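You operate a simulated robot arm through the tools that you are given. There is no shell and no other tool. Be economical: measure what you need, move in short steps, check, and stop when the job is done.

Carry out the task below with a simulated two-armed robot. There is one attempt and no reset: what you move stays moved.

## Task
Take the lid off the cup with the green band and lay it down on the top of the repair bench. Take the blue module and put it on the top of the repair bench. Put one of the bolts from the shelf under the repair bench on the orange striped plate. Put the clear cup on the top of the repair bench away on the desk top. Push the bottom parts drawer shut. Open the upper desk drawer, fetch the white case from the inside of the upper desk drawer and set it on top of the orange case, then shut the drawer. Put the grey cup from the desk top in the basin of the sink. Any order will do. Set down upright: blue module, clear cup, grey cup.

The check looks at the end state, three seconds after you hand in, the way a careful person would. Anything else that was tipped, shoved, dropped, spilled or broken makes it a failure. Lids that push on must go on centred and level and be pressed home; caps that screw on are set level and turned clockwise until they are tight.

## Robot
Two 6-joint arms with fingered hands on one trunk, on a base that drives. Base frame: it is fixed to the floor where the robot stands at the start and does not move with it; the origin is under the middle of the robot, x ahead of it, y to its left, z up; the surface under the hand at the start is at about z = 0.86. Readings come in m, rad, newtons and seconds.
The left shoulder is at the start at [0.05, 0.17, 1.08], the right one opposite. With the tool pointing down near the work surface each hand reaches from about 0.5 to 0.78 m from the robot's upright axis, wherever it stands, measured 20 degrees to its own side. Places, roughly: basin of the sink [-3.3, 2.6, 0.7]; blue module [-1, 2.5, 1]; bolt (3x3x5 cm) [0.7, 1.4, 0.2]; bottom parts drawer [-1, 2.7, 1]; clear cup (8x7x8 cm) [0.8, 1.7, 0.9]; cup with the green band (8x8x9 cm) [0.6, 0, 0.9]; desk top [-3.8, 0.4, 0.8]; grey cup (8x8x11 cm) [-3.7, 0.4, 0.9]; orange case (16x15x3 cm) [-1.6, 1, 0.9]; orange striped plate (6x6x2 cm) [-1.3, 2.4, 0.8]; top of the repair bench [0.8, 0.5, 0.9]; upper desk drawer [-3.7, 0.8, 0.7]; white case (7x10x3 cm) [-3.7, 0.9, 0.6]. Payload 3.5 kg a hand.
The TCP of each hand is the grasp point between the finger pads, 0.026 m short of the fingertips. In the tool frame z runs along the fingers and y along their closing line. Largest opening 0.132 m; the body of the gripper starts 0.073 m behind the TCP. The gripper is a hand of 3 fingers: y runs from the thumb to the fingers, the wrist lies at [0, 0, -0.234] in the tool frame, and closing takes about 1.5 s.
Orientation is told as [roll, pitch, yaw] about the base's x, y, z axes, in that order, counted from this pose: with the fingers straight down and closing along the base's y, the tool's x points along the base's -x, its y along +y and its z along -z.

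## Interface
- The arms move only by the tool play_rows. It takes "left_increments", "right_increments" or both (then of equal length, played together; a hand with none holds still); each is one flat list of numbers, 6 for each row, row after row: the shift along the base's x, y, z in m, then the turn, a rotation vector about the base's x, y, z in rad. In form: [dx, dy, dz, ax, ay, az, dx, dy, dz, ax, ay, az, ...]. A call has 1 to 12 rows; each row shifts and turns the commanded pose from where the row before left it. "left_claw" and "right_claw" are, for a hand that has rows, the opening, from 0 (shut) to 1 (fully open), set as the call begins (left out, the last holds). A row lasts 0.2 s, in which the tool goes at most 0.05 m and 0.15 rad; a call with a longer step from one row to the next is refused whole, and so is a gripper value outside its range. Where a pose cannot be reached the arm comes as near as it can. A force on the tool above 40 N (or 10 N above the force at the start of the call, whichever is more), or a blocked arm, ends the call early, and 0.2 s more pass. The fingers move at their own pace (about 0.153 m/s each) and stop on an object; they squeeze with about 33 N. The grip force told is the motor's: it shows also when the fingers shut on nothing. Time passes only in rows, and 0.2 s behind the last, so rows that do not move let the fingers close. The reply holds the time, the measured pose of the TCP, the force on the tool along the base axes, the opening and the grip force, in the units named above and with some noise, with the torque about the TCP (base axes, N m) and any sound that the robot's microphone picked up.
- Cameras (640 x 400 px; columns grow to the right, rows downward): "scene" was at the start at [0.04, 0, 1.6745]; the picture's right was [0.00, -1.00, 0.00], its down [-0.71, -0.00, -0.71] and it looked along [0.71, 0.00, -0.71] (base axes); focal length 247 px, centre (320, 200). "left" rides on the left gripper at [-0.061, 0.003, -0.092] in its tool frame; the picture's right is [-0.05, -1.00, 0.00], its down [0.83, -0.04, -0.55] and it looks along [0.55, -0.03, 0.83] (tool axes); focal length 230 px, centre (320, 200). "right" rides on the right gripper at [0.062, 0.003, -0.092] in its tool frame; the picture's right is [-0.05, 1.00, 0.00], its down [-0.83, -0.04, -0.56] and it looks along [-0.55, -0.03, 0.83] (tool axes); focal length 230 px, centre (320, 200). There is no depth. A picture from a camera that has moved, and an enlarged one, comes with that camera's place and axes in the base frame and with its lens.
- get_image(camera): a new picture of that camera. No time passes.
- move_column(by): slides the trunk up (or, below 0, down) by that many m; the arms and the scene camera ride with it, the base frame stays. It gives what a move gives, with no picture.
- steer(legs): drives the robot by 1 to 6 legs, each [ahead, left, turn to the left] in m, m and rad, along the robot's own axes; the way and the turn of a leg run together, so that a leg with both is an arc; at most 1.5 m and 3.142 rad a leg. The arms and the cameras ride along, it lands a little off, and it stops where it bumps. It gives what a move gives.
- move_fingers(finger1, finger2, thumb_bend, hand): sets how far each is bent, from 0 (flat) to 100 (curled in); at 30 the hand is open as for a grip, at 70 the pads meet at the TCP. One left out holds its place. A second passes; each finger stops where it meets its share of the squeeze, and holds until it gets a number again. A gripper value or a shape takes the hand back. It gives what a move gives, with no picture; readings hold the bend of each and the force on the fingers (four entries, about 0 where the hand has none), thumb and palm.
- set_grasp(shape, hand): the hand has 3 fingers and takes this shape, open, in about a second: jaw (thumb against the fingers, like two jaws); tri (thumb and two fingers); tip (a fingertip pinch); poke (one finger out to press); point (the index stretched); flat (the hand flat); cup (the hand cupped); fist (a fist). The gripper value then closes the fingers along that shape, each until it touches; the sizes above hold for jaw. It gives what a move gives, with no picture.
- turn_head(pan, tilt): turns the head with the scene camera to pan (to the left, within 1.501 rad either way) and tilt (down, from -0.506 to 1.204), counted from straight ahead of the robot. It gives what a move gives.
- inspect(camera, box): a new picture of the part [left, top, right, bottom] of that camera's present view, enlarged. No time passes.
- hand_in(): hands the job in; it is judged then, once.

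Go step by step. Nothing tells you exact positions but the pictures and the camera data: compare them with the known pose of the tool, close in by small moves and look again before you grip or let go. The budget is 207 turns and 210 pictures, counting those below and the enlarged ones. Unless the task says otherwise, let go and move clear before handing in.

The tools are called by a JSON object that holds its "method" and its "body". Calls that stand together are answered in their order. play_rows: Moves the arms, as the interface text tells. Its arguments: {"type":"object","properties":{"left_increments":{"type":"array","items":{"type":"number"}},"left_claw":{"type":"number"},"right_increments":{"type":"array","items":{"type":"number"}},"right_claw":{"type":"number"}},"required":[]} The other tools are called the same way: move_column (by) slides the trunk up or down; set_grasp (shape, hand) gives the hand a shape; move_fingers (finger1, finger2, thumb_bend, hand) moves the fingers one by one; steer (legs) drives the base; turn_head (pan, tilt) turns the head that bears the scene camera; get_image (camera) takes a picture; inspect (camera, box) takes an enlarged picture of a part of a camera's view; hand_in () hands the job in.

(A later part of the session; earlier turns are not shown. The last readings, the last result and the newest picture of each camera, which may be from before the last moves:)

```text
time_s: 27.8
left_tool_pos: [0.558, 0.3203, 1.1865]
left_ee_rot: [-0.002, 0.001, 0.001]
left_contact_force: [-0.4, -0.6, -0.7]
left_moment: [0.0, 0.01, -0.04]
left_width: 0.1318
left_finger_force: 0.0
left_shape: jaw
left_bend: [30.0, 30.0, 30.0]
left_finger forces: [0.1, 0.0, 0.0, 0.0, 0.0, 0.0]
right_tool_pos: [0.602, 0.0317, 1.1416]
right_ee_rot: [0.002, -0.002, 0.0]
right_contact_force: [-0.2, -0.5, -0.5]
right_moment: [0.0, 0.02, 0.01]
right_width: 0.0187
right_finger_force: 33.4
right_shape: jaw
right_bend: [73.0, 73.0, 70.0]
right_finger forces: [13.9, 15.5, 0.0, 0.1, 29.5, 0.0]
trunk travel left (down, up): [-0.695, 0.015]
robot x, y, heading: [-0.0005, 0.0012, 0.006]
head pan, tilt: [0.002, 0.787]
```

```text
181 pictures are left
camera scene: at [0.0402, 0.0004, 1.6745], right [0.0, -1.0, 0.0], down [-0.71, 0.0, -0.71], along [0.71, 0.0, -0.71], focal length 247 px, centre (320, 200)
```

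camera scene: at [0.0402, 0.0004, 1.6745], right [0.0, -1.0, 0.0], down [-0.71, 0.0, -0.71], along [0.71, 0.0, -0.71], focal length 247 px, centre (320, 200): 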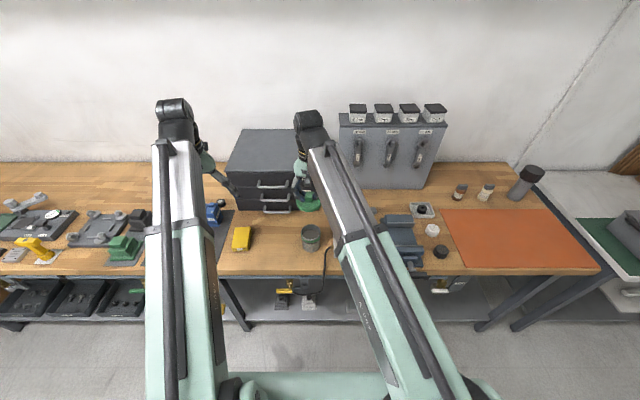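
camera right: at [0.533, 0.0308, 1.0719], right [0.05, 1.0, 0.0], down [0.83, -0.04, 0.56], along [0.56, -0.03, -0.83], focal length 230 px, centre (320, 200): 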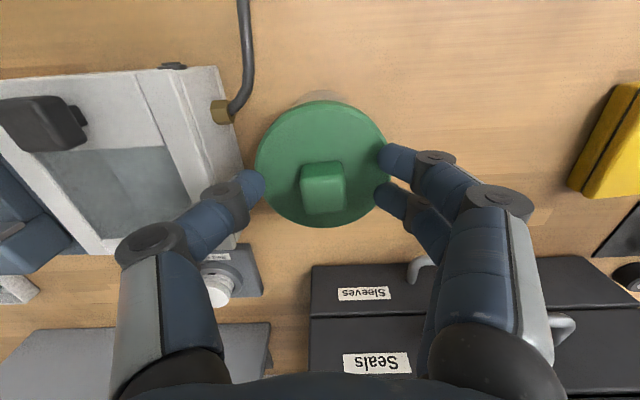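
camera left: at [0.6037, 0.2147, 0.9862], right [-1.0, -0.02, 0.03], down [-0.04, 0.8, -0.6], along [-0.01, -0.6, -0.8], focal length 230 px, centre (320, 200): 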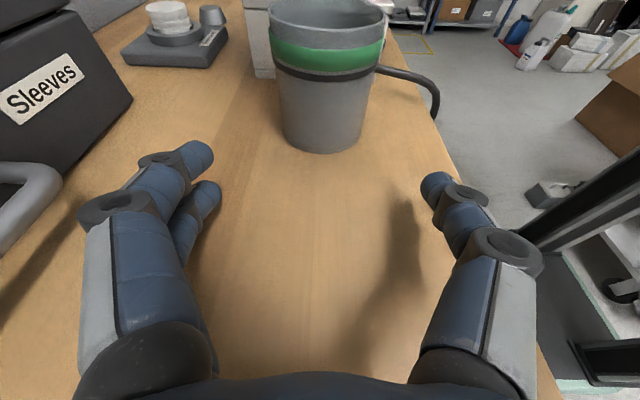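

I move the left hand aside and bring the lid over the free bench spot at about (0.60, 0.155).

{"method": "play_rows", "body": {"left_increments": [0, 0.04, 0.01, 0, 0, 0, 0, 0.04, 0.01, 0, 0, 0, 0, 0, 0, 0, 0, 0, 0, 0, 0, 0, 0, 0, 0, 0, 0, 0, 0, 0, 0, 0, 0, 0, 0, 0, 0, 0, 0, 0, 0, 0, 0, 0, 0, 0, 0, 0], "right_increments": [0, 0.025, 0, 0, 0, 0, 0, 0.04, 0, 0, 0, 0, 0, 0.04, 0, 0, 0, 0, -0.005, 0.019, 0, 0, 0, 0, 0, 0, -0.05, 0, 0, 0, 0, 0, -0.05, 0, 0, 0, 0, 0, -0.05, 0, 0, 0, 0, 0, -0.05, 0, 0, 0]}}

{"method": "inspect", "body": {"camera": "scene", "box": [220, 180, 380, 280]}}

{"method": "get_image", "body": {"camera": "left"}}

```text
time_s: 29.6
left_tool_pos: [0.5572, 0.4, 1.2065]
left_ee_rot: [-0.002, 0.003, -0.001]
left_contact_force: [1.1, 0.1, 0.5]
left_moment: [0.03, 0.01, 0.0]
left_width: 0.1318
left_finger_force: 0.1
left_shape: jaw
left_bend: [30.0, 30.0, 30.0]
left_finger forces: [0.0, 0.0, 0.0, 0.0, 0.0, 0.0]
right_tool_pos: [0.5967, 0.1554, 0.9394]
right_ee_rot: [0.002, -0.001, 0.0]
right_contact_force: [-0.1, 0.9, -0.1]
right_moment: [-0.03, -0.03, -0.03]
right_width: 0.0189
right_finger_force: 33.1
right_shape: jaw
right_bend: [73.0, 73.0, 70.0]
right_finger forces: [13.8, 15.7, 0.0, 0.1, 29.6, 0.0]
trunk travel left (down, up): [-0.695, 0.015]
robot x, y, heading: [-0.0025, -0.0026, 0.001]
head pan, tilt: [0.002, 0.787]
```

```text
4.00 times, centred on (300, 230) of scene
camera zoom: at [0.0403, 0.0002, 1.6746], right [0.0, -1.0, 0.0], down [-0.71, 0.0, -0.71], along [0.71, 0.0, -0.71], focal length 989 px, centre (400, 80)
```

zoom: 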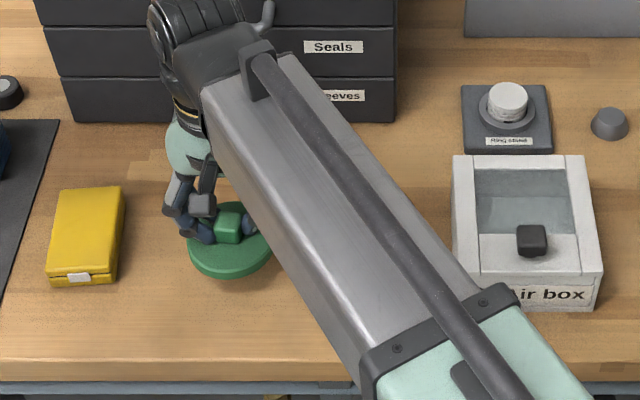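

```text
179 pictures are left
camera left: at [0.6187, 0.4045, 1.298], right [0.05, -1.0, 0.0], down [-0.83, -0.04, 0.56], along [-0.56, -0.03, -0.83], focal length 230 px, centre (320, 200)
```

left: 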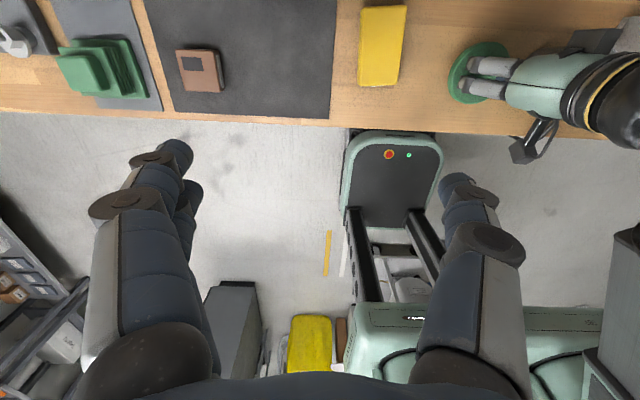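

Clear spot below. I lower the lid in small steps until it touches.

{"method": "play_rows", "body": {"right_increments": [0, 0, -0.007, 0, 0, 0, 0, 0, -0.007, 0, 0, 0, 0, 0, -0.005, 0, 0, 0, 0, 0, -0.003, 0, 0, 0]}}

{"method": "inspect", "body": {"camera": "scene", "box": [220, 200, 320, 262]}}

```text
time_s: 30.6
left_tool_pos: [0.5566, 0.3991, 1.2079]
left_ee_rot: [-0.001, 0.002, -0.002]
left_contact_force: [0.3, -0.1, -0.1]
left_moment: [0.02, -0.01, -0.01]
left_width: 0.1319
left_finger_force: 0.1
left_shape: jaw
left_bend: [30.0, 30.0, 30.0]
left_finger forces: [0.0, 0.1, 0.1, 0.0, 0.0, 0.0]
right_tool_pos: [0.597, 0.1549, 0.9188]
right_ee_rot: [0.0, -0.001, 0.0]
right_contact_force: [-0.3, 0.8, -1.5]
right_moment: [0.02, 0.02, 0.01]
right_width: 0.0189
right_finger_force: 33.1
right_shape: jaw
right_bend: [73.0, 73.0, 70.0]
right_finger forces: [13.8, 15.6, 0.1, 0.1, 29.7, 0.0]
trunk travel left (down, up): [-0.695, 0.015]
robot x, y, heading: [0.0045, -0.0027, -0.0]
head pan, tilt: [0.002, 0.787]
```

```text
6.40 times, centred on (270, 231) of scene
camera zoom: at [0.0401, 0.0002, 1.6745], right [0.0, -1.0, 0.0], down [-0.71, 0.0, -0.71], along [0.71, 0.0, -0.71], focal length 1582 px, centre (640, 2)
```

zoom: 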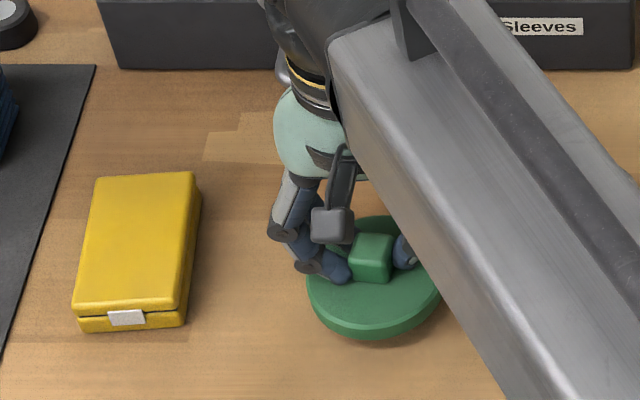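

{"method": "play_rows", "body": {"right_increments": [0, 0, -0.002, 0, 0, 0, 0, 0, -0.002, 0, 0, 0, 0, 0, -0.002, 0, 0, 0]}}

{"method": "inspect", "body": {"camera": "scene", "box": [220, 200, 320, 262]}}

```text
time_s: 31.4
left_tool_pos: [0.5566, 0.3999, 1.2082]
left_ee_rot: [0.0, 0.002, -0.001]
left_contact_force: [-0.1, 0.7, -1.0]
left_moment: [-0.01, 0.0, 0.0]
left_width: 0.1319
left_finger_force: 0.1
left_shape: jaw
left_bend: [30.0, 30.0, 30.0]
left_finger forces: [0.0, 0.1, 0.0, 0.0, 0.1, 0.0]
right_tool_pos: [0.5957, 0.1553, 0.9127]
right_ee_rot: [0.001, -0.001, 0.001]
right_contact_force: [0.2, -0.7, -1.0]
right_moment: [0.0, 0.03, 0.04]
right_width: 0.0189
right_finger_force: 32.9
right_shape: jaw
right_bend: [73.0, 73.0, 70.0]
right_finger forces: [13.9, 15.6, 0.0, 0.0, 29.6, 0.0]
trunk travel left (down, up): [-0.695, 0.015]
robot x, y, heading: [-0.0029, -0.0013, 0.002]
head pan, tilt: [0.002, 0.787]
```

```text
6.40 times, centred on (270, 231) of scene
camera zoom: at [0.0402, 0.0002, 1.6745], right [0.0, -1.0, 0.0], down [-0.71, 0.0, -0.71], along [0.71, 0.0, -0.71], focal length 1582 px, centre (640, 2)
```

zoom: 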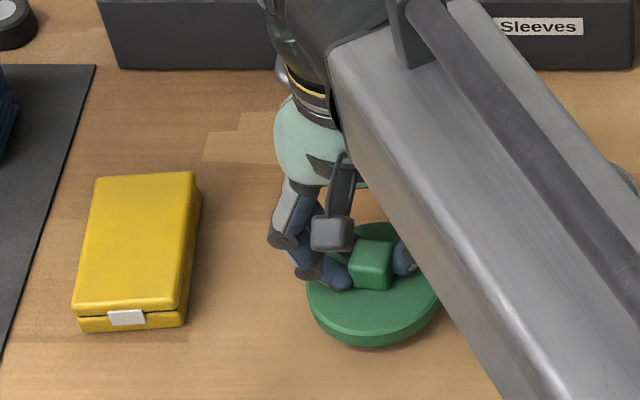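

{"method": "play_rows", "body": {"right_increments": [0, 0, -0.002, 0, 0, 0, 0, 0, -0.002, 0, 0, 0, 0, 0, -0.001, 0, 0, 0]}}

```text
time_s: 32.2
left_tool_pos: [0.5567, 0.4003, 1.2077]
left_ee_rot: [-0.001, 0.003, 0.0]
left_contact_force: [-0.1, -0.2, 1.1]
left_moment: [0.01, -0.02, -0.01]
left_width: 0.1318
left_finger_force: 0.1
left_shape: jaw
left_bend: [30.0, 30.0, 30.0]
left_finger forces: [0.0, 0.0, 0.0, 0.0, 0.0, 0.2]
right_tool_pos: [0.597, 0.1541, 0.9082]
right_ee_rot: [0.002, -0.002, -0.001]
right_contact_force: [-0.6, 0.8, -0.1]
right_moment: [-0.01, -0.01, -0.03]
right_width: 0.0189
right_finger_force: 33.1
right_shape: jaw
right_bend: [73.0, 73.0, 70.0]
right_finger forces: [13.9, 15.6, 0.0, 0.1, 29.6, 0.0]
trunk travel left (down, up): [-0.695, 0.015]
robot x, y, heading: [0.0008, 0.0011, 0.001]
head pan, tilt: [0.002, 0.787]
```

{"method": "play_rows", "body": {"right_increments": [0, 0, -0.0015, 0, 0, 0, 0, 0, -0.0015, 0, 0, 0, 0, 0, -0.001, 0, 0, 0]}}

{"method": "inspect", "body": {"camera": "scene", "box": [220, 200, 320, 262]}}

```text
time_s: 33.0
left_tool_pos: [0.5565, 0.3993, 1.2067]
left_ee_rot: [-0.001, 0.004, -0.002]
left_contact_force: [0.7, -0.2, 1.3]
left_moment: [0.01, 0.01, 0.01]
left_width: 0.1319
left_finger_force: 0.0
left_shape: jaw
left_bend: [30.0, 30.0, 30.0]
left_finger forces: [0.0, 0.0, 0.0, 0.0, 0.0, 0.0]
right_tool_pos: [0.5962, 0.1547, 0.9042]
right_ee_rot: [0.003, -0.001, 0.0]
right_contact_force: [-0.4, 0.3, 0.5]
right_moment: [-0.04, 0.0, 0.03]
right_width: 0.019
right_finger_force: 32.9
right_shape: jaw
right_bend: [73.0, 73.0, 70.0]
right_finger forces: [13.8, 15.6, 0.0, 0.0, 29.7, 0.1]
trunk travel left (down, up): [-0.695, 0.015]
robot x, y, heading: [0.0001, 0.0023, -0.004]
head pan, tilt: [0.002, 0.787]
```

```text
6.40 times, centred on (270, 231) of scene
camera zoom: at [0.0402, 0.0002, 1.6745], right [0.0, -1.0, 0.0], down [-0.71, 0.0, -0.71], along [0.71, 0.0, -0.71], focal length 1582 px, centre (640, 2)
```

zoom: 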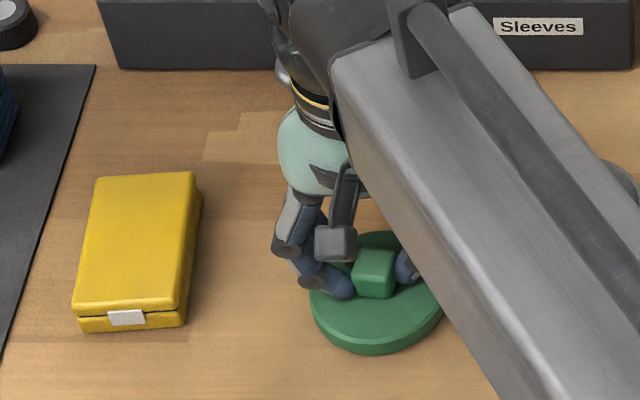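

{"method": "play_rows", "body": {"right_increments": [0, 0, -0.0015, 0, 0, 0, 0, 0, -0.0015, 0, 0, 0, 0, 0, -0.001, 0, 0, 0]}}

{"method": "play_rows", "body": {"right_increments": [0, 0, -0.001, 0, 0, 0, 0, 0, -0.001, 0, 0, 0, 0, 0, -0.001, 0, 0, 0]}}

```text
time_s: 33.8
left_tool_pos: [0.5566, 0.4001, 1.2075]
left_ee_rot: [-0.002, 0.0, -0.002]
left_contact_force: [1.1, 0.4, -0.2]
left_moment: [-0.05, 0.01, 0.0]
left_width: 0.132
left_finger_force: 0.1
left_shape: jaw
left_bend: [30.0, 30.0, 30.0]
left_finger forces: [0.0, 0.1, 0.1, 0.0, 0.0, 0.0]
right_tool_pos: [0.5974, 0.1535, 0.8996]
right_ee_rot: [0.003, -0.001, 0.0]
right_contact_force: [-0.8, 0.5, 6.0]
right_moment: [0.07, 0.01, -0.01]
right_width: 0.0187
right_finger_force: 33.0
right_shape: jaw
right_bend: [74.0, 73.0, 70.0]
right_finger forces: [14.9, 16.3, 0.0, 0.1, 31.5, 0.0]
trunk travel left (down, up): [-0.695, 0.015]
robot x, y, heading: [0.0019, -0.0008, -0.004]
head pan, tilt: [0.002, 0.787]
```

```text
time_s: 34.6
left_tool_pos: [0.5554, 0.3993, 1.2082]
left_ee_rot: [-0.002, 0.0, -0.002]
left_contact_force: [-0.4, -0.7, -0.2]
left_moment: [0.01, 0.03, 0.0]
left_width: 0.132
left_finger_force: 0.1
left_shape: jaw
left_bend: [30.0, 30.0, 30.0]
left_finger forces: [0.0, 0.1, 0.1, 0.1, 0.1, 0.0]
right_tool_pos: [0.5963, 0.1542, 0.8993]
right_ee_rot: [0.004, -0.007, 0.0]
right_contact_force: [3.5, 0.0, 31.9]
right_moment: [0.15, -0.08, 0.02]
right_width: 0.02
right_finger_force: 32.5
right_shape: jaw
right_bend: [74.0, 73.0, 70.0]
right_finger forces: [20.9, 23.0, 0.0, 0.0, 46.0, 0.1]
trunk travel left (down, up): [-0.695, 0.015]
robot x, y, heading: [0.0014, 0.0012, 0.0]
head pan, tilt: [0.002, 0.787]
```

Contact with the bench. I ease up, open, rise and check.

{"method": "play_rows", "body": {"right_increments": [0, 0, 0.003, 0, 0, 0]}}

{"method": "play_rows", "body": {"right_increments": [0, 0, 0, 0, 0, 0, 0, 0, 0, 0, 0, 0, 0, 0, 0.02, 0, 0, 0, 0, 0, 0.05, 0, 0, 0, 0, 0, 0.05, 0, 0, 0, 0, 0, 0.05, 0, 0, 0, 0, 0, 0.05, 0, 0, 0, 0, -0.05, 0.0, 0, 0, 0, 0, -0.05, 0, 0, 0, 0, 0, -0.05, 0, 0, 0, 0], "right_claw": 0.4}}

{"method": "get_image", "body": {"camera": "scene"}}

```text
time_s: 35.0
left_tool_pos: [0.5572, 0.4001, 1.2072]
left_ee_rot: [-0.002, 0.0, -0.001]
left_contact_force: [0.8, -0.3, 0.1]
left_moment: [0.0, -0.03, -0.01]
left_width: 0.1318
left_finger_force: 0.1
left_shape: jaw
left_bend: [30.0, 30.0, 30.0]
left_finger forces: [0.0, 0.0, 0.1, 0.0, 0.0, 0.0]
right_tool_pos: [0.5972, 0.1546, 0.9003]
right_ee_rot: [0.004, -0.004, -0.001]
right_contact_force: [8.6, 0.9, 21.2]
right_moment: [0.22, -0.22, -0.08]
right_width: 0.0198
right_finger_force: 33.0
right_shape: jaw
right_bend: [74.0, 73.0, 70.0]
right_finger forces: [19.6, 23.1, 0.1, 0.0, 39.1, 0.1]
trunk travel left (down, up): [-0.695, 0.015]
robot x, y, heading: [0.0011, 0.0002, -0.003]
head pan, tilt: [0.002, 0.787]
```

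```text
time_s: 37.2
left_tool_pos: [0.5556, 0.3995, 1.2079]
left_ee_rot: [-0.002, 0.002, -0.002]
left_contact_force: [-0.3, 0.2, 0.5]
left_moment: [-0.01, -0.03, 0.01]
left_width: 0.1319
left_finger_force: 0.0
left_shape: jaw
left_bend: [30.0, 30.0, 30.0]
left_finger forces: [0.0, 0.0, 0.0, 0.1, 0.0, 0.0]
right_tool_pos: [0.5979, 0.0052, 1.1154]
right_ee_rot: [0.005, -0.002, 0.002]
right_contact_force: [-0.1, -0.3, -0.8]
right_moment: [-0.03, 0.04, 0.0]
right_width: 0.0525
right_finger_force: 0.0
right_shape: jaw
right_bend: [73.0, 73.0, 70.0]
right_finger forces: [0.0, 0.1, 0.1, 0.1, 0.1, 0.0]
trunk travel left (down, up): [-0.695, 0.015]
robot x, y, heading: [0.0029, 0.0002, -0.0]
head pan, tilt: [0.002, 0.787]
```

```text
175 pictures are left
camera scene: at [0.0402, -0.0007, 1.6745], right [0.0, -1.0, 0.0], down [-0.71, 0.0, -0.71], along [0.71, 0.0, -0.71], focal length 247 px, centre (320, 200)
```

scene: 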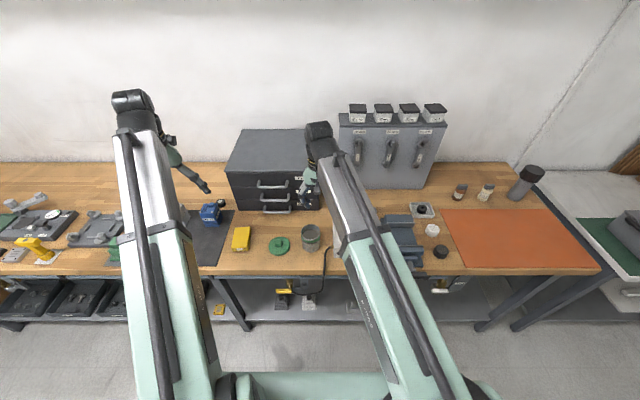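

The lid lies flat on the bench. Next I look around to the left to plan the driving.

{"method": "play_rows", "body": {"right_increments": [-0.01, -0.05, 0.03, 0, 0, 0, -0.01, -0.05, 0.03, 0, 0, 0, 0, -0.05, 0.03, 0, 0, 0, 0, -0.03, 0.02, 0, 0, 0], "right_claw": 1}}

{"method": "turn_head", "body": {"pan": 1.0, "tilt": 0.6}}

{"method": "get_image", "body": {"camera": "scene"}}

{"method": "turn_head", "body": {"pan": 1.5, "tilt": 0.35}}

{"method": "get_image", "body": {"camera": "scene"}}

```text
refused: row 1 steps farther than a row can; nothing moved
```

```text
time_s: 38.5
left_tool_pos: [0.5573, 0.3983, 1.2079]
left_ee_rot: [-0.002, 0.002, -0.002]
left_contact_force: [1.3, -0.2, -0.2]
left_moment: [0.01, -0.01, 0.05]
left_width: 0.1321
left_finger_force: 0.1
left_shape: jaw
left_bend: [30.0, 30.0, 30.0]
left_finger forces: [0.0, 0.0, 0.0, 0.0, 0.0, 0.0]
right_tool_pos: [0.5962, 0.0074, 1.1157]
right_ee_rot: [0.002, -0.002, 0.001]
right_contact_force: [0.0, 1.1, 0.3]
right_moment: [0.0, 0.0, 0.03]
right_width: 0.0524
right_finger_force: 0.0
right_shape: jaw
right_bend: [73.0, 73.0, 70.0]
right_finger forces: [0.0, 0.0, 0.0, 0.0, 0.0, 0.0]
trunk travel left (down, up): [-0.695, 0.015]
robot x, y, heading: [0.0018, 0.0023, 0.002]
head pan, tilt: [1.0, 0.6]
```

```text
174 pictures are left
camera scene: at [0.0067, 0.0743, 1.6905], right [0.84, -0.54, 0.0], down [-0.31, -0.48, -0.82], along [0.45, 0.69, -0.57], focal length 247 px, centre (320, 200)
```

scene: 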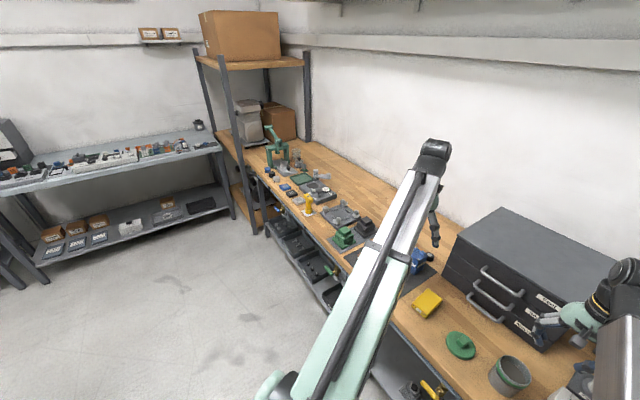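

```text
time_s: 39.4
left_tool_pos: [0.5564, 0.3996, 1.2077]
left_ee_rot: [-0.001, 0.003, -0.001]
left_contact_force: [-0.2, -0.3, 0.4]
left_moment: [0.03, -0.02, 0.0]
left_width: 0.1318
left_finger_force: 0.1
left_shape: jaw
left_bend: [30.0, 30.0, 30.0]
left_finger forces: [0.0, 0.0, 0.0, 0.1, 0.1, 0.1]
right_tool_pos: [0.5964, 0.0069, 1.1161]
right_ee_rot: [0.003, -0.002, 0.0]
right_contact_force: [-0.5, -0.1, 0.6]
right_moment: [-0.03, -0.05, -0.01]
right_width: 0.0526
right_finger_force: 0.0
right_shape: jaw
right_bend: [73.0, 73.0, 70.0]
right_finger forces: [0.0, 0.0, 0.1, 0.1, 0.0, 0.0]
trunk travel left (down, up): [-0.695, 0.015]
robot x, y, heading: [0.0007, 0.0014, 0.004]
head pan, tilt: [1.499, 0.351]
```

```text
173 pictures are left
camera scene: at [-0.0344, 0.0928, 1.7132], right [1.0, -0.07, 0.0], down [-0.02, -0.34, -0.94], along [0.07, 0.94, -0.34], focal length 247 px, centre (320, 200)
```

scene: 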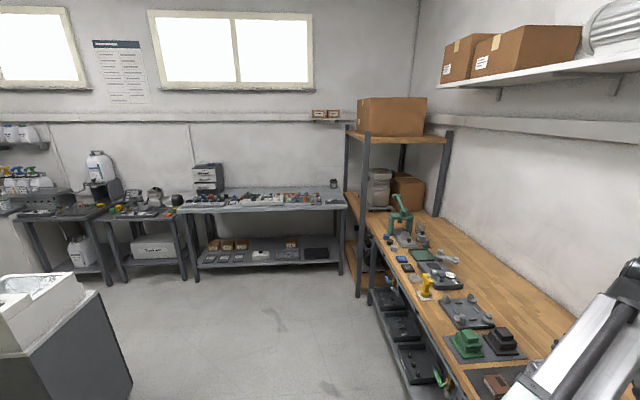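

The parts bench with the small drawer unit stands at the far wall (y ≈ 2.6), and the bolts' trays are on the shelf further left. I back off, slide left to y ≈ 1.15 and look.

{"method": "play_rows", "body": {"right_increments": [0, -0.045, 0.01, 0, 0, 0, 0, -0.045, 0.01, 0, 0, 0, 0, -0.045, 0.01, 0, 0, 0, 0, -0.03, 0.03, 0, 0, 0], "right_claw": 1}}

{"method": "steer", "body": {"legs": [[-0.35, 0, 0], [0, 1.2, 0]]}}

{"method": "turn_head", "body": {"pan": 0.1, "tilt": 0.75}}

{"method": "get_image", "body": {"camera": "scene"}}

```text
time_s: 40.4
left_tool_pos: [0.5563, 0.4, 1.2079]
left_ee_rot: [-0.002, 0.0, -0.002]
left_contact_force: [0.4, 0.0, 0.1]
left_moment: [-0.02, -0.02, 0.04]
left_width: 0.1316
left_finger_force: 0.0
left_shape: jaw
left_bend: [30.0, 30.0, 30.0]
left_finger forces: [0.0, 0.0, 0.0, 0.0, 0.1, 0.0]
right_tool_pos: [0.599, -0.1597, 1.1811]
right_ee_rot: [0.002, -0.001, 0.002]
right_contact_force: [0.8, 0.4, -0.4]
right_moment: [-0.02, -0.02, -0.02]
right_width: 0.1319
right_finger_force: 0.0
right_shape: jaw
right_bend: [30.0, 30.0, 30.0]
right_finger forces: [0.0, 0.1, 0.0, 0.0, 0.0, 0.0]
trunk travel left (down, up): [-0.695, 0.015]
robot x, y, heading: [0.0007, 0.0018, 0.008]
head pan, tilt: [1.499, 0.351]
```

```text
time_s: 42.8
left_tool_pos: [0.2471, 0.4123, 1.2074]
left_ee_rot: [0.0, 0.0, 0.012]
left_contact_force: [0.2, 0.2, 0.3]
left_moment: [0.0, 0.0, -0.02]
left_width: 0.1317
left_finger_force: 0.0
left_shape: jaw
left_bend: [30.0, 30.0, 30.0]
left_finger forces: [0.0, 0.1, 0.0, 0.0, 0.0, 0.0]
right_tool_pos: [0.2966, -0.1456, 1.1811]
right_ee_rot: [0.001, -0.001, 0.014]
right_contact_force: [-0.5, -0.9, 0.4]
right_moment: [-0.03, -0.05, -0.02]
right_width: 0.1319
right_finger_force: 0.0
right_shape: jaw
right_bend: [30.0, 30.0, 30.0]
right_finger forces: [0.0, 0.1, 0.1, 0.1, 0.1, 0.1]
trunk travel left (down, up): [-0.695, 0.015]
robot x, y, heading: [-0.3053, 0.0047, 0.018]
head pan, tilt: [1.499, 0.351]
stopped in leg 1: the robot was blocked; the commanded pose is now the measured one
```

```text
time_s: 44.3
left_tool_pos: [0.2475, 0.4132, 1.2069]
left_ee_rot: [-0.002, 0.001, 0.01]
left_contact_force: [-0.4, 0.4, 0.1]
left_moment: [0.03, -0.01, 0.04]
left_width: 0.1319
left_finger_force: 0.1
left_shape: jaw
left_bend: [30.0, 30.0, 30.0]
left_finger forces: [0.0, 0.0, 0.1, 0.0, 0.1, 0.1]
right_tool_pos: [0.2974, -0.1457, 1.1813]
right_ee_rot: [0.002, 0.0, 0.013]
right_contact_force: [0.3, 0.2, -0.1]
right_moment: [0.03, 0.06, 0.02]
right_width: 0.1319
right_finger_force: 0.1
right_shape: jaw
right_bend: [30.0, 30.0, 30.0]
right_finger forces: [0.0, 0.0, 0.0, 0.1, 0.0, 0.0]
trunk travel left (down, up): [-0.695, 0.015]
robot x, y, heading: [-0.2986, 0.0062, 0.014]
head pan, tilt: [0.099, 0.75]
```

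```text
172 pictures are left
camera scene: at [-0.2621, 0.015, 1.6776], right [0.11, -0.99, 0.0], down [-0.68, -0.08, -0.73], along [0.73, 0.08, -0.68], focal length 247 px, centre (320, 200)
```

scene: 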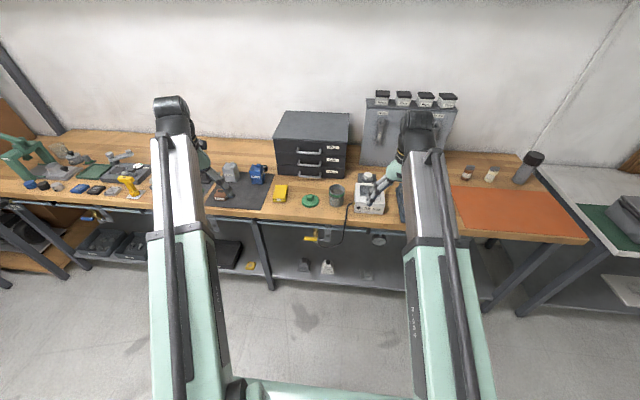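

Something behind blocks the base. I move forward a little and look around and behind before driving on.

{"method": "steer", "body": {"legs": [[0.06, 0, 0]]}}

{"method": "turn_head", "body": {"pan": 1.5, "tilt": 0.8}}

{"method": "get_image", "body": {"camera": "scene"}}

{"method": "get_image", "body": {"camera": "left"}}

{"method": "turn_head", "body": {"pan": -1.5, "tilt": 0.8}}

{"method": "get_image", "body": {"camera": "scene"}}

```text
time_s: 45.2
left_tool_pos: [0.3118, 0.4138, 1.2061]
left_ee_rot: [-0.001, 0.003, 0.01]
left_contact_force: [0.0, 0.7, -0.5]
left_moment: [0.0, -0.01, -0.01]
left_width: 0.1318
left_finger_force: 0.0
left_shape: jaw
left_bend: [30.0, 30.0, 30.0]
left_finger forces: [0.1, 0.0, 0.0, 0.0, 0.0, 0.1]
right_tool_pos: [0.3604, -0.1455, 1.1802]
right_ee_rot: [0.003, 0.002, 0.01]
right_contact_force: [-0.4, 0.3, -0.9]
right_moment: [0.0, 0.02, -0.01]
right_width: 0.1321
right_finger_force: 0.1
right_shape: jaw
right_bend: [30.0, 30.0, 30.0]
right_finger forces: [0.0, 0.1, 0.0, 0.1, 0.0, 0.0]
trunk travel left (down, up): [-0.695, 0.015]
robot x, y, heading: [-0.2432, 0.0057, 0.015]
head pan, tilt: [0.099, 0.75]
```

```text
time_s: 46.8
left_tool_pos: [0.31, 0.414, 1.2065]
left_ee_rot: [-0.001, 0.002, 0.011]
left_contact_force: [-0.6, -0.7, 0.1]
left_moment: [-0.01, 0.0, 0.01]
left_width: 0.1318
left_finger_force: 0.0
left_shape: jaw
left_bend: [30.0, 30.0, 30.0]
left_finger forces: [0.0, 0.1, 0.0, 0.0, 0.0, 0.0]
right_tool_pos: [0.3601, -0.1461, 1.1808]
right_ee_rot: [0.003, -0.002, 0.014]
right_contact_force: [-0.2, 0.6, 0.5]
right_moment: [-0.01, -0.01, -0.04]
right_width: 0.132
right_finger_force: 0.0
right_shape: jaw
right_bend: [30.0, 30.0, 30.0]
right_finger forces: [0.0, 0.1, 0.1, 0.0, 0.1, 0.1]
trunk travel left (down, up): [-0.695, 0.015]
robot x, y, heading: [-0.2416, 0.0057, 0.011]
head pan, tilt: [1.499, 0.799]
```

```text
171 pictures are left
camera scene: at [-0.2789, 0.0869, 1.6736], right [1.0, -0.06, 0.0], down [-0.04, -0.72, -0.7], along [0.04, 0.7, -0.72], focal length 247 px, centre (320, 200)
```

scene: 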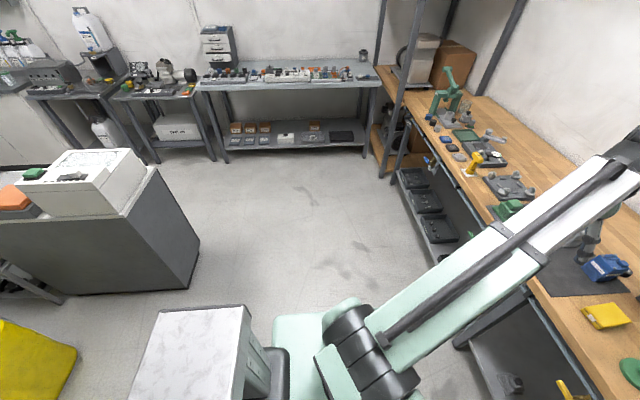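

```text
170 pictures are left
camera left: at [0.3717, 0.4186, 1.2976], right [0.06, -1.0, 0.0], down [-0.83, -0.05, 0.56], along [-0.56, -0.04, -0.83], focal length 230 px, centre (320, 200)
```

left: 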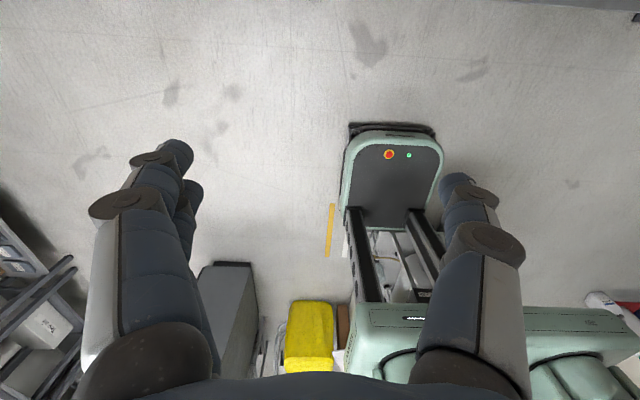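

```text
time_s: 49.4
left_tool_pos: [0.3092, 0.4135, 1.2076]
left_ee_rot: [-0.002, 0.002, 0.011]
left_contact_force: [0.2, 0.7, 0.4]
left_moment: [0.01, 0.0, 0.0]
left_width: 0.1321
left_finger_force: 0.1
left_shape: jaw
left_bend: [30.0, 30.0, 30.0]
left_finger forces: [0.0, 0.0, 0.1, 0.0, 0.0, 0.0]
right_tool_pos: [0.359, -0.1446, 1.1816]
right_ee_rot: [0.001, -0.001, 0.014]
right_contact_force: [-1.2, 0.6, -0.1]
right_moment: [0.01, 0.01, -0.01]
right_width: 0.1316
right_finger_force: 0.0
right_shape: jaw
right_bend: [30.0, 30.0, 30.0]
right_finger forces: [0.1, 0.0, 0.1, 0.0, 0.0, 0.1]
trunk travel left (down, up): [-0.695, 0.015]
robot x, y, heading: [-0.2396, 0.0053, 0.015]
head pan, tilt: [-1.499, 0.799]
```

```text
169 pictures are left
camera scene: at [-0.2769, -0.074, 1.6736], right [-1.0, -0.08, 0.0], down [-0.06, 0.71, -0.7], along [0.06, -0.69, -0.72], focal length 247 px, centre (320, 200)
```

scene: 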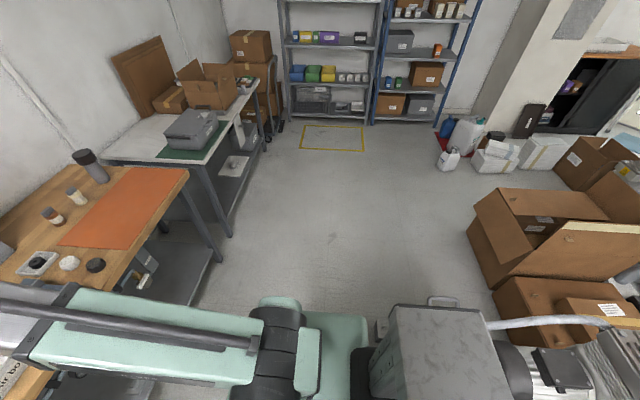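

The floor to the left is free. I slide left by about 1.15 m, then look at the shelf and the clear cup.

{"method": "steer", "body": {"legs": [[0, 1.15, -0.014]]}}

{"method": "turn_head", "body": {"pan": 0.2, "tilt": 0.8}}

{"method": "get_image", "body": {"camera": "scene"}}

```text
time_s: 55.2
left_tool_pos: [0.2889, 1.5525, 1.2071]
left_ee_rot: [-0.001, 0.001, 0.015]
left_contact_force: [0.2, 0.9, -0.4]
left_moment: [0.01, 0.03, -0.01]
left_width: 0.1317
left_finger_force: 0.0
left_shape: jaw
left_bend: [30.0, 30.0, 30.0]
left_finger forces: [0.0, 0.0, 0.0, 0.0, 0.0, 0.0]
right_tool_pos: [0.3416, 0.9942, 1.1808]
right_ee_rot: [0.003, -0.002, 0.02]
right_contact_force: [0.2, -0.5, -0.5]
right_moment: [0.0, 0.0, 0.01]
right_width: 0.1319
right_finger_force: 0.0
right_shape: jaw
right_bend: [30.0, 30.0, 30.0]
right_finger forces: [0.1, 0.0, 0.0, 0.0, 0.1, 0.0]
trunk travel left (down, up): [-0.695, 0.015]
robot x, y, heading: [-0.2599, 1.1461, 0.02]
head pan, tilt: [-1.499, 0.799]
```

```text
time_s: 56.9
left_tool_pos: [0.2893, 1.5532, 1.2063]
left_ee_rot: [0.001, 0.002, 0.015]
left_contact_force: [0.4, 0.4, 0.5]
left_moment: [0.04, -0.01, -0.01]
left_width: 0.1319
left_finger_force: 0.0
left_shape: jaw
left_bend: [30.0, 30.0, 30.0]
left_finger forces: [0.0, 0.1, 0.1, 0.1, 0.0, 0.0]
right_tool_pos: [0.342, 0.994, 1.1812]
right_ee_rot: [0.001, -0.001, 0.018]
right_contact_force: [0.6, 0.2, 0.1]
right_moment: [-0.01, -0.02, 0.01]
right_width: 0.132
right_finger_force: 0.1
right_shape: jaw
right_bend: [30.0, 30.0, 30.0]
right_finger forces: [0.0, 0.1, 0.1, 0.1, 0.1, 0.0]
trunk travel left (down, up): [-0.695, 0.015]
robot x, y, heading: [-0.2613, 1.1433, 0.016]
head pan, tilt: [0.201, 0.799]
```

```text
168 pictures are left
camera scene: at [-0.2229, 1.1598, 1.6736], right [0.22, -0.98, 0.0], down [-0.7, -0.16, -0.7], along [0.68, 0.15, -0.72], focal length 247 px, centre (320, 200)
```

scene: 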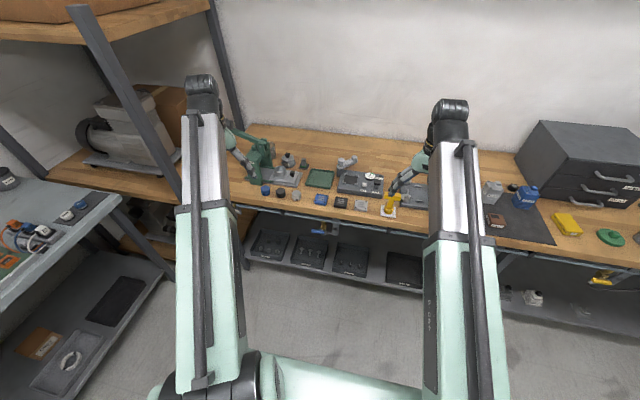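

{"method": "inspect", "body": {"camera": "scene", "box": [230, 130, 470, 290]}}

{"method": "inspect", "body": {"camera": "scene", "box": [235, 215, 395, 285]}}

```text
2.50 times, centred on (350, 210) of scene
camera zoom: at [-0.2229, 1.1598, 1.6736], right [0.22, -0.98, 0.0], down [-0.7, -0.16, -0.7], along [0.68, 0.15, -0.72], focal length 618 px, centre (245, 175)
```

zoom: 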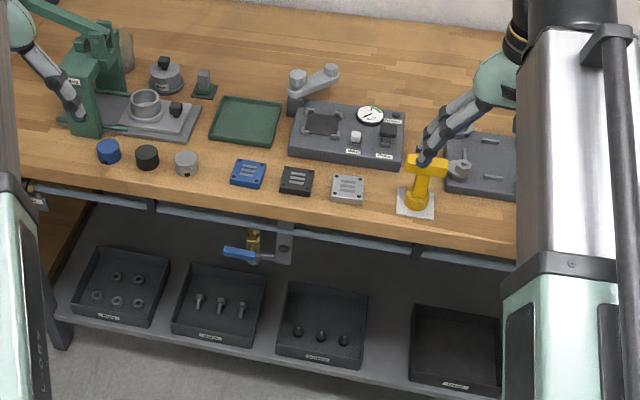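

```text
4.00 times, centred on (315, 250) of scene
camera zoom: at [-0.2229, 1.1598, 1.6736], right [0.22, -0.98, 0.0], down [-0.7, -0.16, -0.7], along [0.68, 0.15, -0.72], focal length 989 px, centre (340, 0)
```

zoom: 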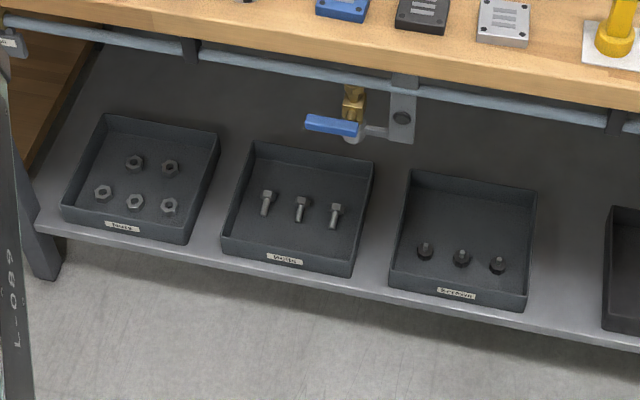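

The bolts lie in the middle tray; I'll take the left one at about (0.67, 1.49, 0.2). I fold the right hand aside, shift left a little, then lower the trunk.

{"method": "play_rows", "body": {"right_increments": [-0.03, -0.038, 0, 0, 0, 0, -0.03, -0.038, 0, 0, 0, 0, -0.03, -0.038, 0, 0, 0, 0, -0.03, -0.038, 0, 0, 0, 0, -0.03, -0.038, 0, 0, 0, 0, -0.03, -0.038, 0, 0, 0, 0, -0.03, -0.038, 0, 0, 0, 0, -0.03, -0.038, 0, 0, 0, 0]}}

{"method": "steer", "body": {"legs": [[0, 0.15, -0.016]]}}

{"method": "move_column", "body": {"by": -0.6}}

{"method": "turn_head", "body": {"pan": 0.2, "tilt": 0.6}}

{"method": "get_image", "body": {"camera": "scene"}}

```text
time_s: 58.7
left_tool_pos: [0.2887, 1.5526, 1.2059]
left_ee_rot: [-0.002, 0.002, 0.017]
left_contact_force: [0.5, 0.1, 0.0]
left_moment: [0.03, 0.02, -0.01]
left_width: 0.132
left_finger_force: 0.0
left_shape: jaw
left_bend: [30.0, 30.0, 30.0]
left_finger forces: [0.0, 0.1, 0.0, 0.0, 0.1, 0.0]
right_tool_pos: [0.1031, 0.6866, 1.1756]
right_ee_rot: [0.002, -0.004, 0.02]
right_contact_force: [-0.1, 0.5, 0.2]
right_moment: [0.01, 0.0, -0.02]
right_width: 0.1316
right_finger_force: 0.1
right_shape: jaw
right_bend: [30.0, 30.0, 30.0]
right_finger forces: [0.0, 0.0, 0.0, 0.0, 0.0, 0.0]
right hand out of reach, approached as far as the arm can: row 7
trunk travel left (down, up): [-0.695, 0.015]
robot x, y, heading: [-0.2647, 1.1437, 0.017]
head pan, tilt: [0.201, 0.799]
```

```text
time_s: 60.1
left_tool_pos: [0.2946, 1.6937, 1.2068]
left_ee_rot: [-0.002, 0.001, 0.0]
left_contact_force: [-0.8, 0.8, -0.6]
left_moment: [-0.07, 0.01, -0.01]
left_width: 0.1321
left_finger_force: 0.0
left_shape: jaw
left_bend: [30.0, 30.0, 30.0]
left_finger forces: [0.1, 0.0, 0.1, 0.1, 0.1, 0.0]
right_tool_pos: [0.0951, 0.8312, 1.175]
right_ee_rot: [-0.001, -0.002, 0.004]
right_contact_force: [-0.7, -0.6, 0.3]
right_moment: [-0.02, -0.01, -0.02]
right_width: 0.132
right_finger_force: 0.1
right_shape: jaw
right_bend: [30.0, 30.0, 30.0]
right_finger forces: [0.0, 0.0, 0.1, 0.0, 0.0, 0.1]
trunk travel left (down, up): [-0.695, 0.015]
robot x, y, heading: [-0.2636, 1.2897, 0.005]
head pan, tilt: [0.201, 0.799]
```

```text
refused: -0.6 is not a number from -0.4 to 0.4
```

```text
time_s: 60.8
left_tool_pos: [0.2936, 1.6909, 1.207]
left_ee_rot: [-0.001, 0.001, 0.0]
left_contact_force: [0.0, -0.3, 0.0]
left_moment: [-0.01, 0.01, -0.02]
left_width: 0.1319
left_finger_force: 0.1
left_shape: jaw
left_bend: [30.0, 30.0, 30.0]
left_finger forces: [0.1, 0.0, 0.0, 0.0, 0.0, 0.0]
right_tool_pos: [0.0949, 0.8286, 1.1763]
right_ee_rot: [0.002, -0.003, 0.003]
right_contact_force: [-0.4, 0.0, -0.2]
right_moment: [0.02, -0.02, 0.03]
right_width: 0.132
right_finger_force: 0.0
right_shape: jaw
right_bend: [30.0, 30.0, 30.0]
right_finger forces: [0.0, 0.1, 0.0, 0.1, 0.1, 0.0]
trunk travel left (down, up): [-0.695, 0.015]
robot x, y, heading: [-0.2594, 1.2927, 0.007]
head pan, tilt: [0.201, 0.6]
```

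```text
165 pictures are left
camera scene: at [-0.2168, 1.3075, 1.6904], right [0.2, -0.98, 0.0], down [-0.55, -0.11, -0.82], along [0.81, 0.17, -0.57], focal length 247 px, centre (320, 200)
```

scene: 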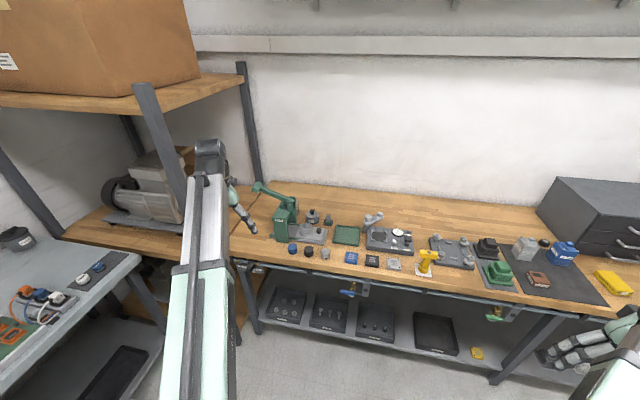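

{"method": "move_column", "body": {"by": -0.33}}

{"method": "move_column", "body": {"by": -0.33}}

{"method": "get_image", "body": {"camera": "scene"}}

{"method": "get_image", "body": {"camera": "left"}}

```text
time_s: 64.0
left_tool_pos: [0.2944, 1.692, 0.8774]
left_ee_rot: [-0.002, 0.001, -0.001]
left_contact_force: [0.3, -0.7, -0.1]
left_moment: [0.0, 0.01, -0.03]
left_width: 0.1319
left_finger_force: 0.0
left_shape: jaw
left_bend: [30.0, 30.0, 30.0]
left_finger forces: [0.1, 0.0, 0.0, 0.1, 0.0, 0.0]
right_tool_pos: [0.0952, 0.8279, 0.8454]
right_ee_rot: [0.002, -0.001, 0.003]
right_contact_force: [-0.1, 0.4, -1.0]
right_moment: [0.0, 0.03, 0.03]
right_width: 0.1319
right_finger_force: 0.0
right_shape: jaw
right_bend: [30.0, 30.0, 30.0]
right_finger forces: [0.1, 0.0, 0.0, 0.0, 0.1, 0.0]
trunk travel left (down, up): [-0.365, 0.345]
robot x, y, heading: [-0.261, 1.2876, -0.002]
head pan, tilt: [0.201, 0.6]
```

```text
time_s: 67.3
left_tool_pos: [0.2931, 1.6913, 0.5466]
left_ee_rot: [-0.002, 0.002, 0.0]
left_contact_force: [0.4, -0.4, 0.6]
left_moment: [-0.01, -0.02, 0.0]
left_width: 0.132
left_finger_force: 0.1
left_shape: jaw
left_bend: [30.0, 30.0, 30.0]
left_finger forces: [0.0, 0.0, 0.1, 0.0, 0.0, 0.0]
right_tool_pos: [0.096, 0.8279, 0.5159]
right_ee_rot: [0.003, -0.001, 0.005]
right_contact_force: [-0.3, -0.5, -0.6]
right_moment: [0.0, 0.04, 0.02]
right_width: 0.1319
right_finger_force: 0.0
right_shape: jaw
right_bend: [30.0, 30.0, 30.0]
right_finger forces: [0.0, 0.1, 0.0, 0.1, 0.0, 0.0]
trunk travel left (down, up): [-0.035, 0.675]
robot x, y, heading: [-0.2652, 1.2898, 0.007]
head pan, tilt: [0.201, 0.6]
```

```text
164 pictures are left
camera scene: at [-0.2168, 1.3077, 1.0305], right [0.2, -0.98, 0.0], down [-0.55, -0.11, -0.83], along [0.81, 0.17, -0.56], focal length 247 px, centre (320, 200)
```

scene: 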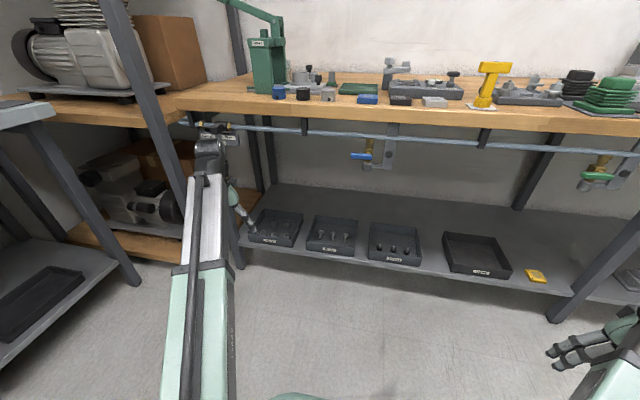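

```text
163 pictures are left
camera left: at [0.356, 1.6959, 0.6377], right [0.05, -1.0, 0.0], down [-0.83, -0.04, 0.56], along [-0.56, -0.03, -0.83], focal length 230 px, centre (320, 200)
```

left: 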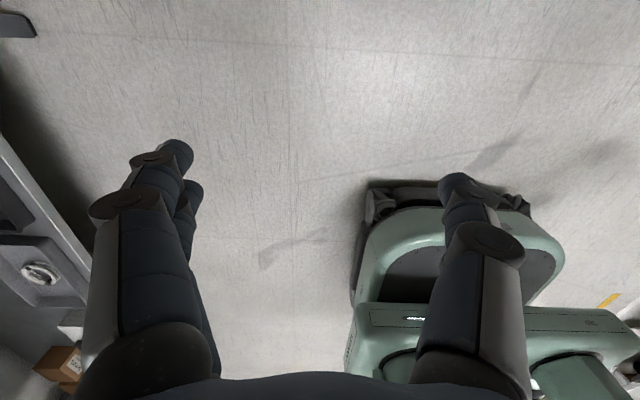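

{"method": "inspect", "body": {"camera": "scene", "box": [290, 195, 450, 295]}}

```text
4.00 times, centred on (370, 245) of scene
camera zoom: at [-0.2168, 1.3077, 1.0305], right [0.2, -0.98, 0.0], down [-0.55, -0.11, -0.83], along [0.81, 0.17, -0.56], focal length 989 px, centre (120, 20)
```

zoom: 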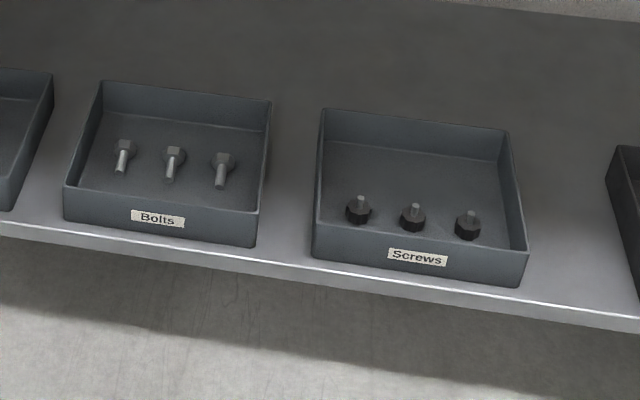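

Left bolt estimated at about (0.65, 1.482, 0.23). I bring the left hand in line with it, low enough to pass below the bench, then drive forward.

{"method": "play_rows", "body": {"left_increments": [0, -0.03, -0.03, 0, 0, 0, 0, -0.03, -0.03, 0, 0, 0, 0, -0.03, -0.03, 0, 0, 0, 0, -0.03, -0.03, 0, 0, 0, 0, -0.03, -0.03, 0, 0, 0, 0, -0.03, -0.03, 0, 0, 0, 0, -0.027, -0.02, 0, 0, 0], "left_claw": 0.8}}

{"method": "steer", "body": {"legs": [[0.2, 0, 0]]}}

{"method": "get_image", "body": {"camera": "scene"}}

{"method": "get_image", "body": {"camera": "left"}}

```text
time_s: 68.9
left_tool_pos: [0.2952, 1.4879, 0.3456]
left_ee_rot: [-0.003, 0.003, 0.0]
left_contact_force: [-0.2, -0.7, 0.2]
left_moment: [-0.06, -0.01, 0.0]
left_width: 0.1058
left_finger_force: 0.0
left_shape: jaw
left_bend: [59.0, 59.0, 55.0]
left_finger forces: [0.1, 0.0, 0.1, 0.0, 0.0, 0.0]
right_tool_pos: [0.0941, 0.8285, 0.5146]
right_ee_rot: [0.002, -0.003, 0.004]
right_contact_force: [-0.1, 0.4, -0.7]
right_moment: [-0.01, 0.02, -0.02]
right_width: 0.1319
right_finger_force: 0.0
right_shape: jaw
right_bend: [30.0, 30.0, 30.0]
right_finger forces: [0.0, 0.1, 0.1, 0.0, 0.0, 0.0]
trunk travel left (down, up): [-0.035, 0.675]
robot x, y, heading: [-0.2657, 1.2907, -0.0]
head pan, tilt: [0.201, 0.6]
```

```text
time_s: 70.5
left_tool_pos: [0.4879, 1.4877, 0.3458]
left_ee_rot: [-0.002, 0.002, 0.0]
left_contact_force: [0.3, 0.9, -0.3]
left_moment: [0.0, 0.01, 0.0]
left_width: 0.1056
left_finger_force: 0.1
left_shape: jaw
left_bend: [59.0, 59.0, 55.0]
left_finger forces: [0.0, 0.1, 0.1, 0.0, 0.1, 0.0]
right_tool_pos: [0.2885, 0.8291, 0.5164]
right_ee_rot: [0.002, -0.001, 0.004]
right_contact_force: [-0.1, -0.9, 0.7]
right_moment: [0.0, 0.01, -0.02]
right_width: 0.1319
right_finger_force: 0.1
right_shape: jaw
right_bend: [30.0, 30.0, 30.0]
right_finger forces: [0.0, 0.0, 0.0, 0.1, 0.0, 0.0]
trunk travel left (down, up): [-0.035, 0.675]
robot x, y, heading: [-0.0707, 1.2927, 0.006]
head pan, tilt: [0.201, 0.6]
```

```text
161 pictures are left
camera scene: at [-0.0235, 1.3084, 1.0305], right [0.2, -0.98, 0.0], down [-0.55, -0.11, -0.83], along [0.81, 0.17, -0.56], focal length 247 px, centre (320, 200)
```

scene: 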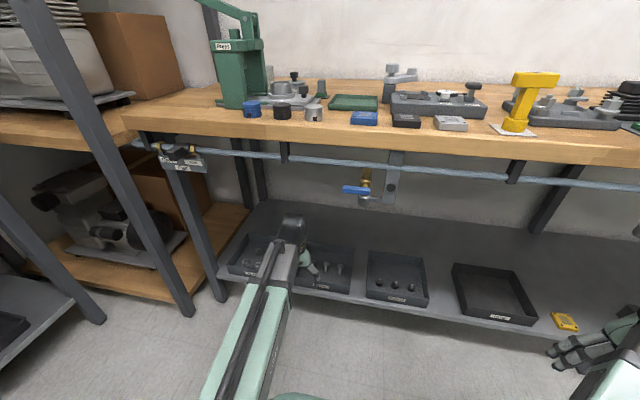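

```text
160 pictures are left
camera left: at [0.5501, 1.4926, 0.4363], right [0.05, -1.0, 0.0], down [-0.83, -0.04, 0.56], along [-0.56, -0.03, -0.83], focal length 230 px, centre (320, 200)
```

left: 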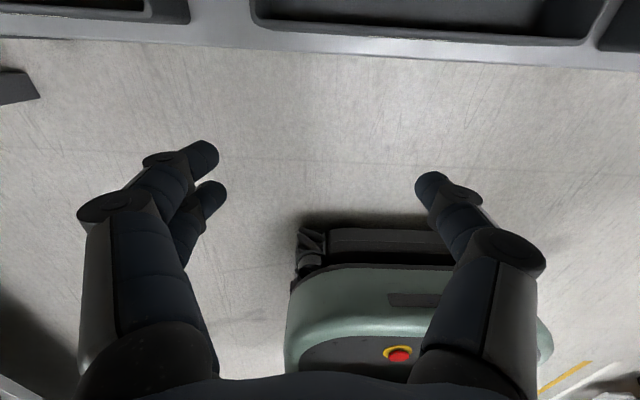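

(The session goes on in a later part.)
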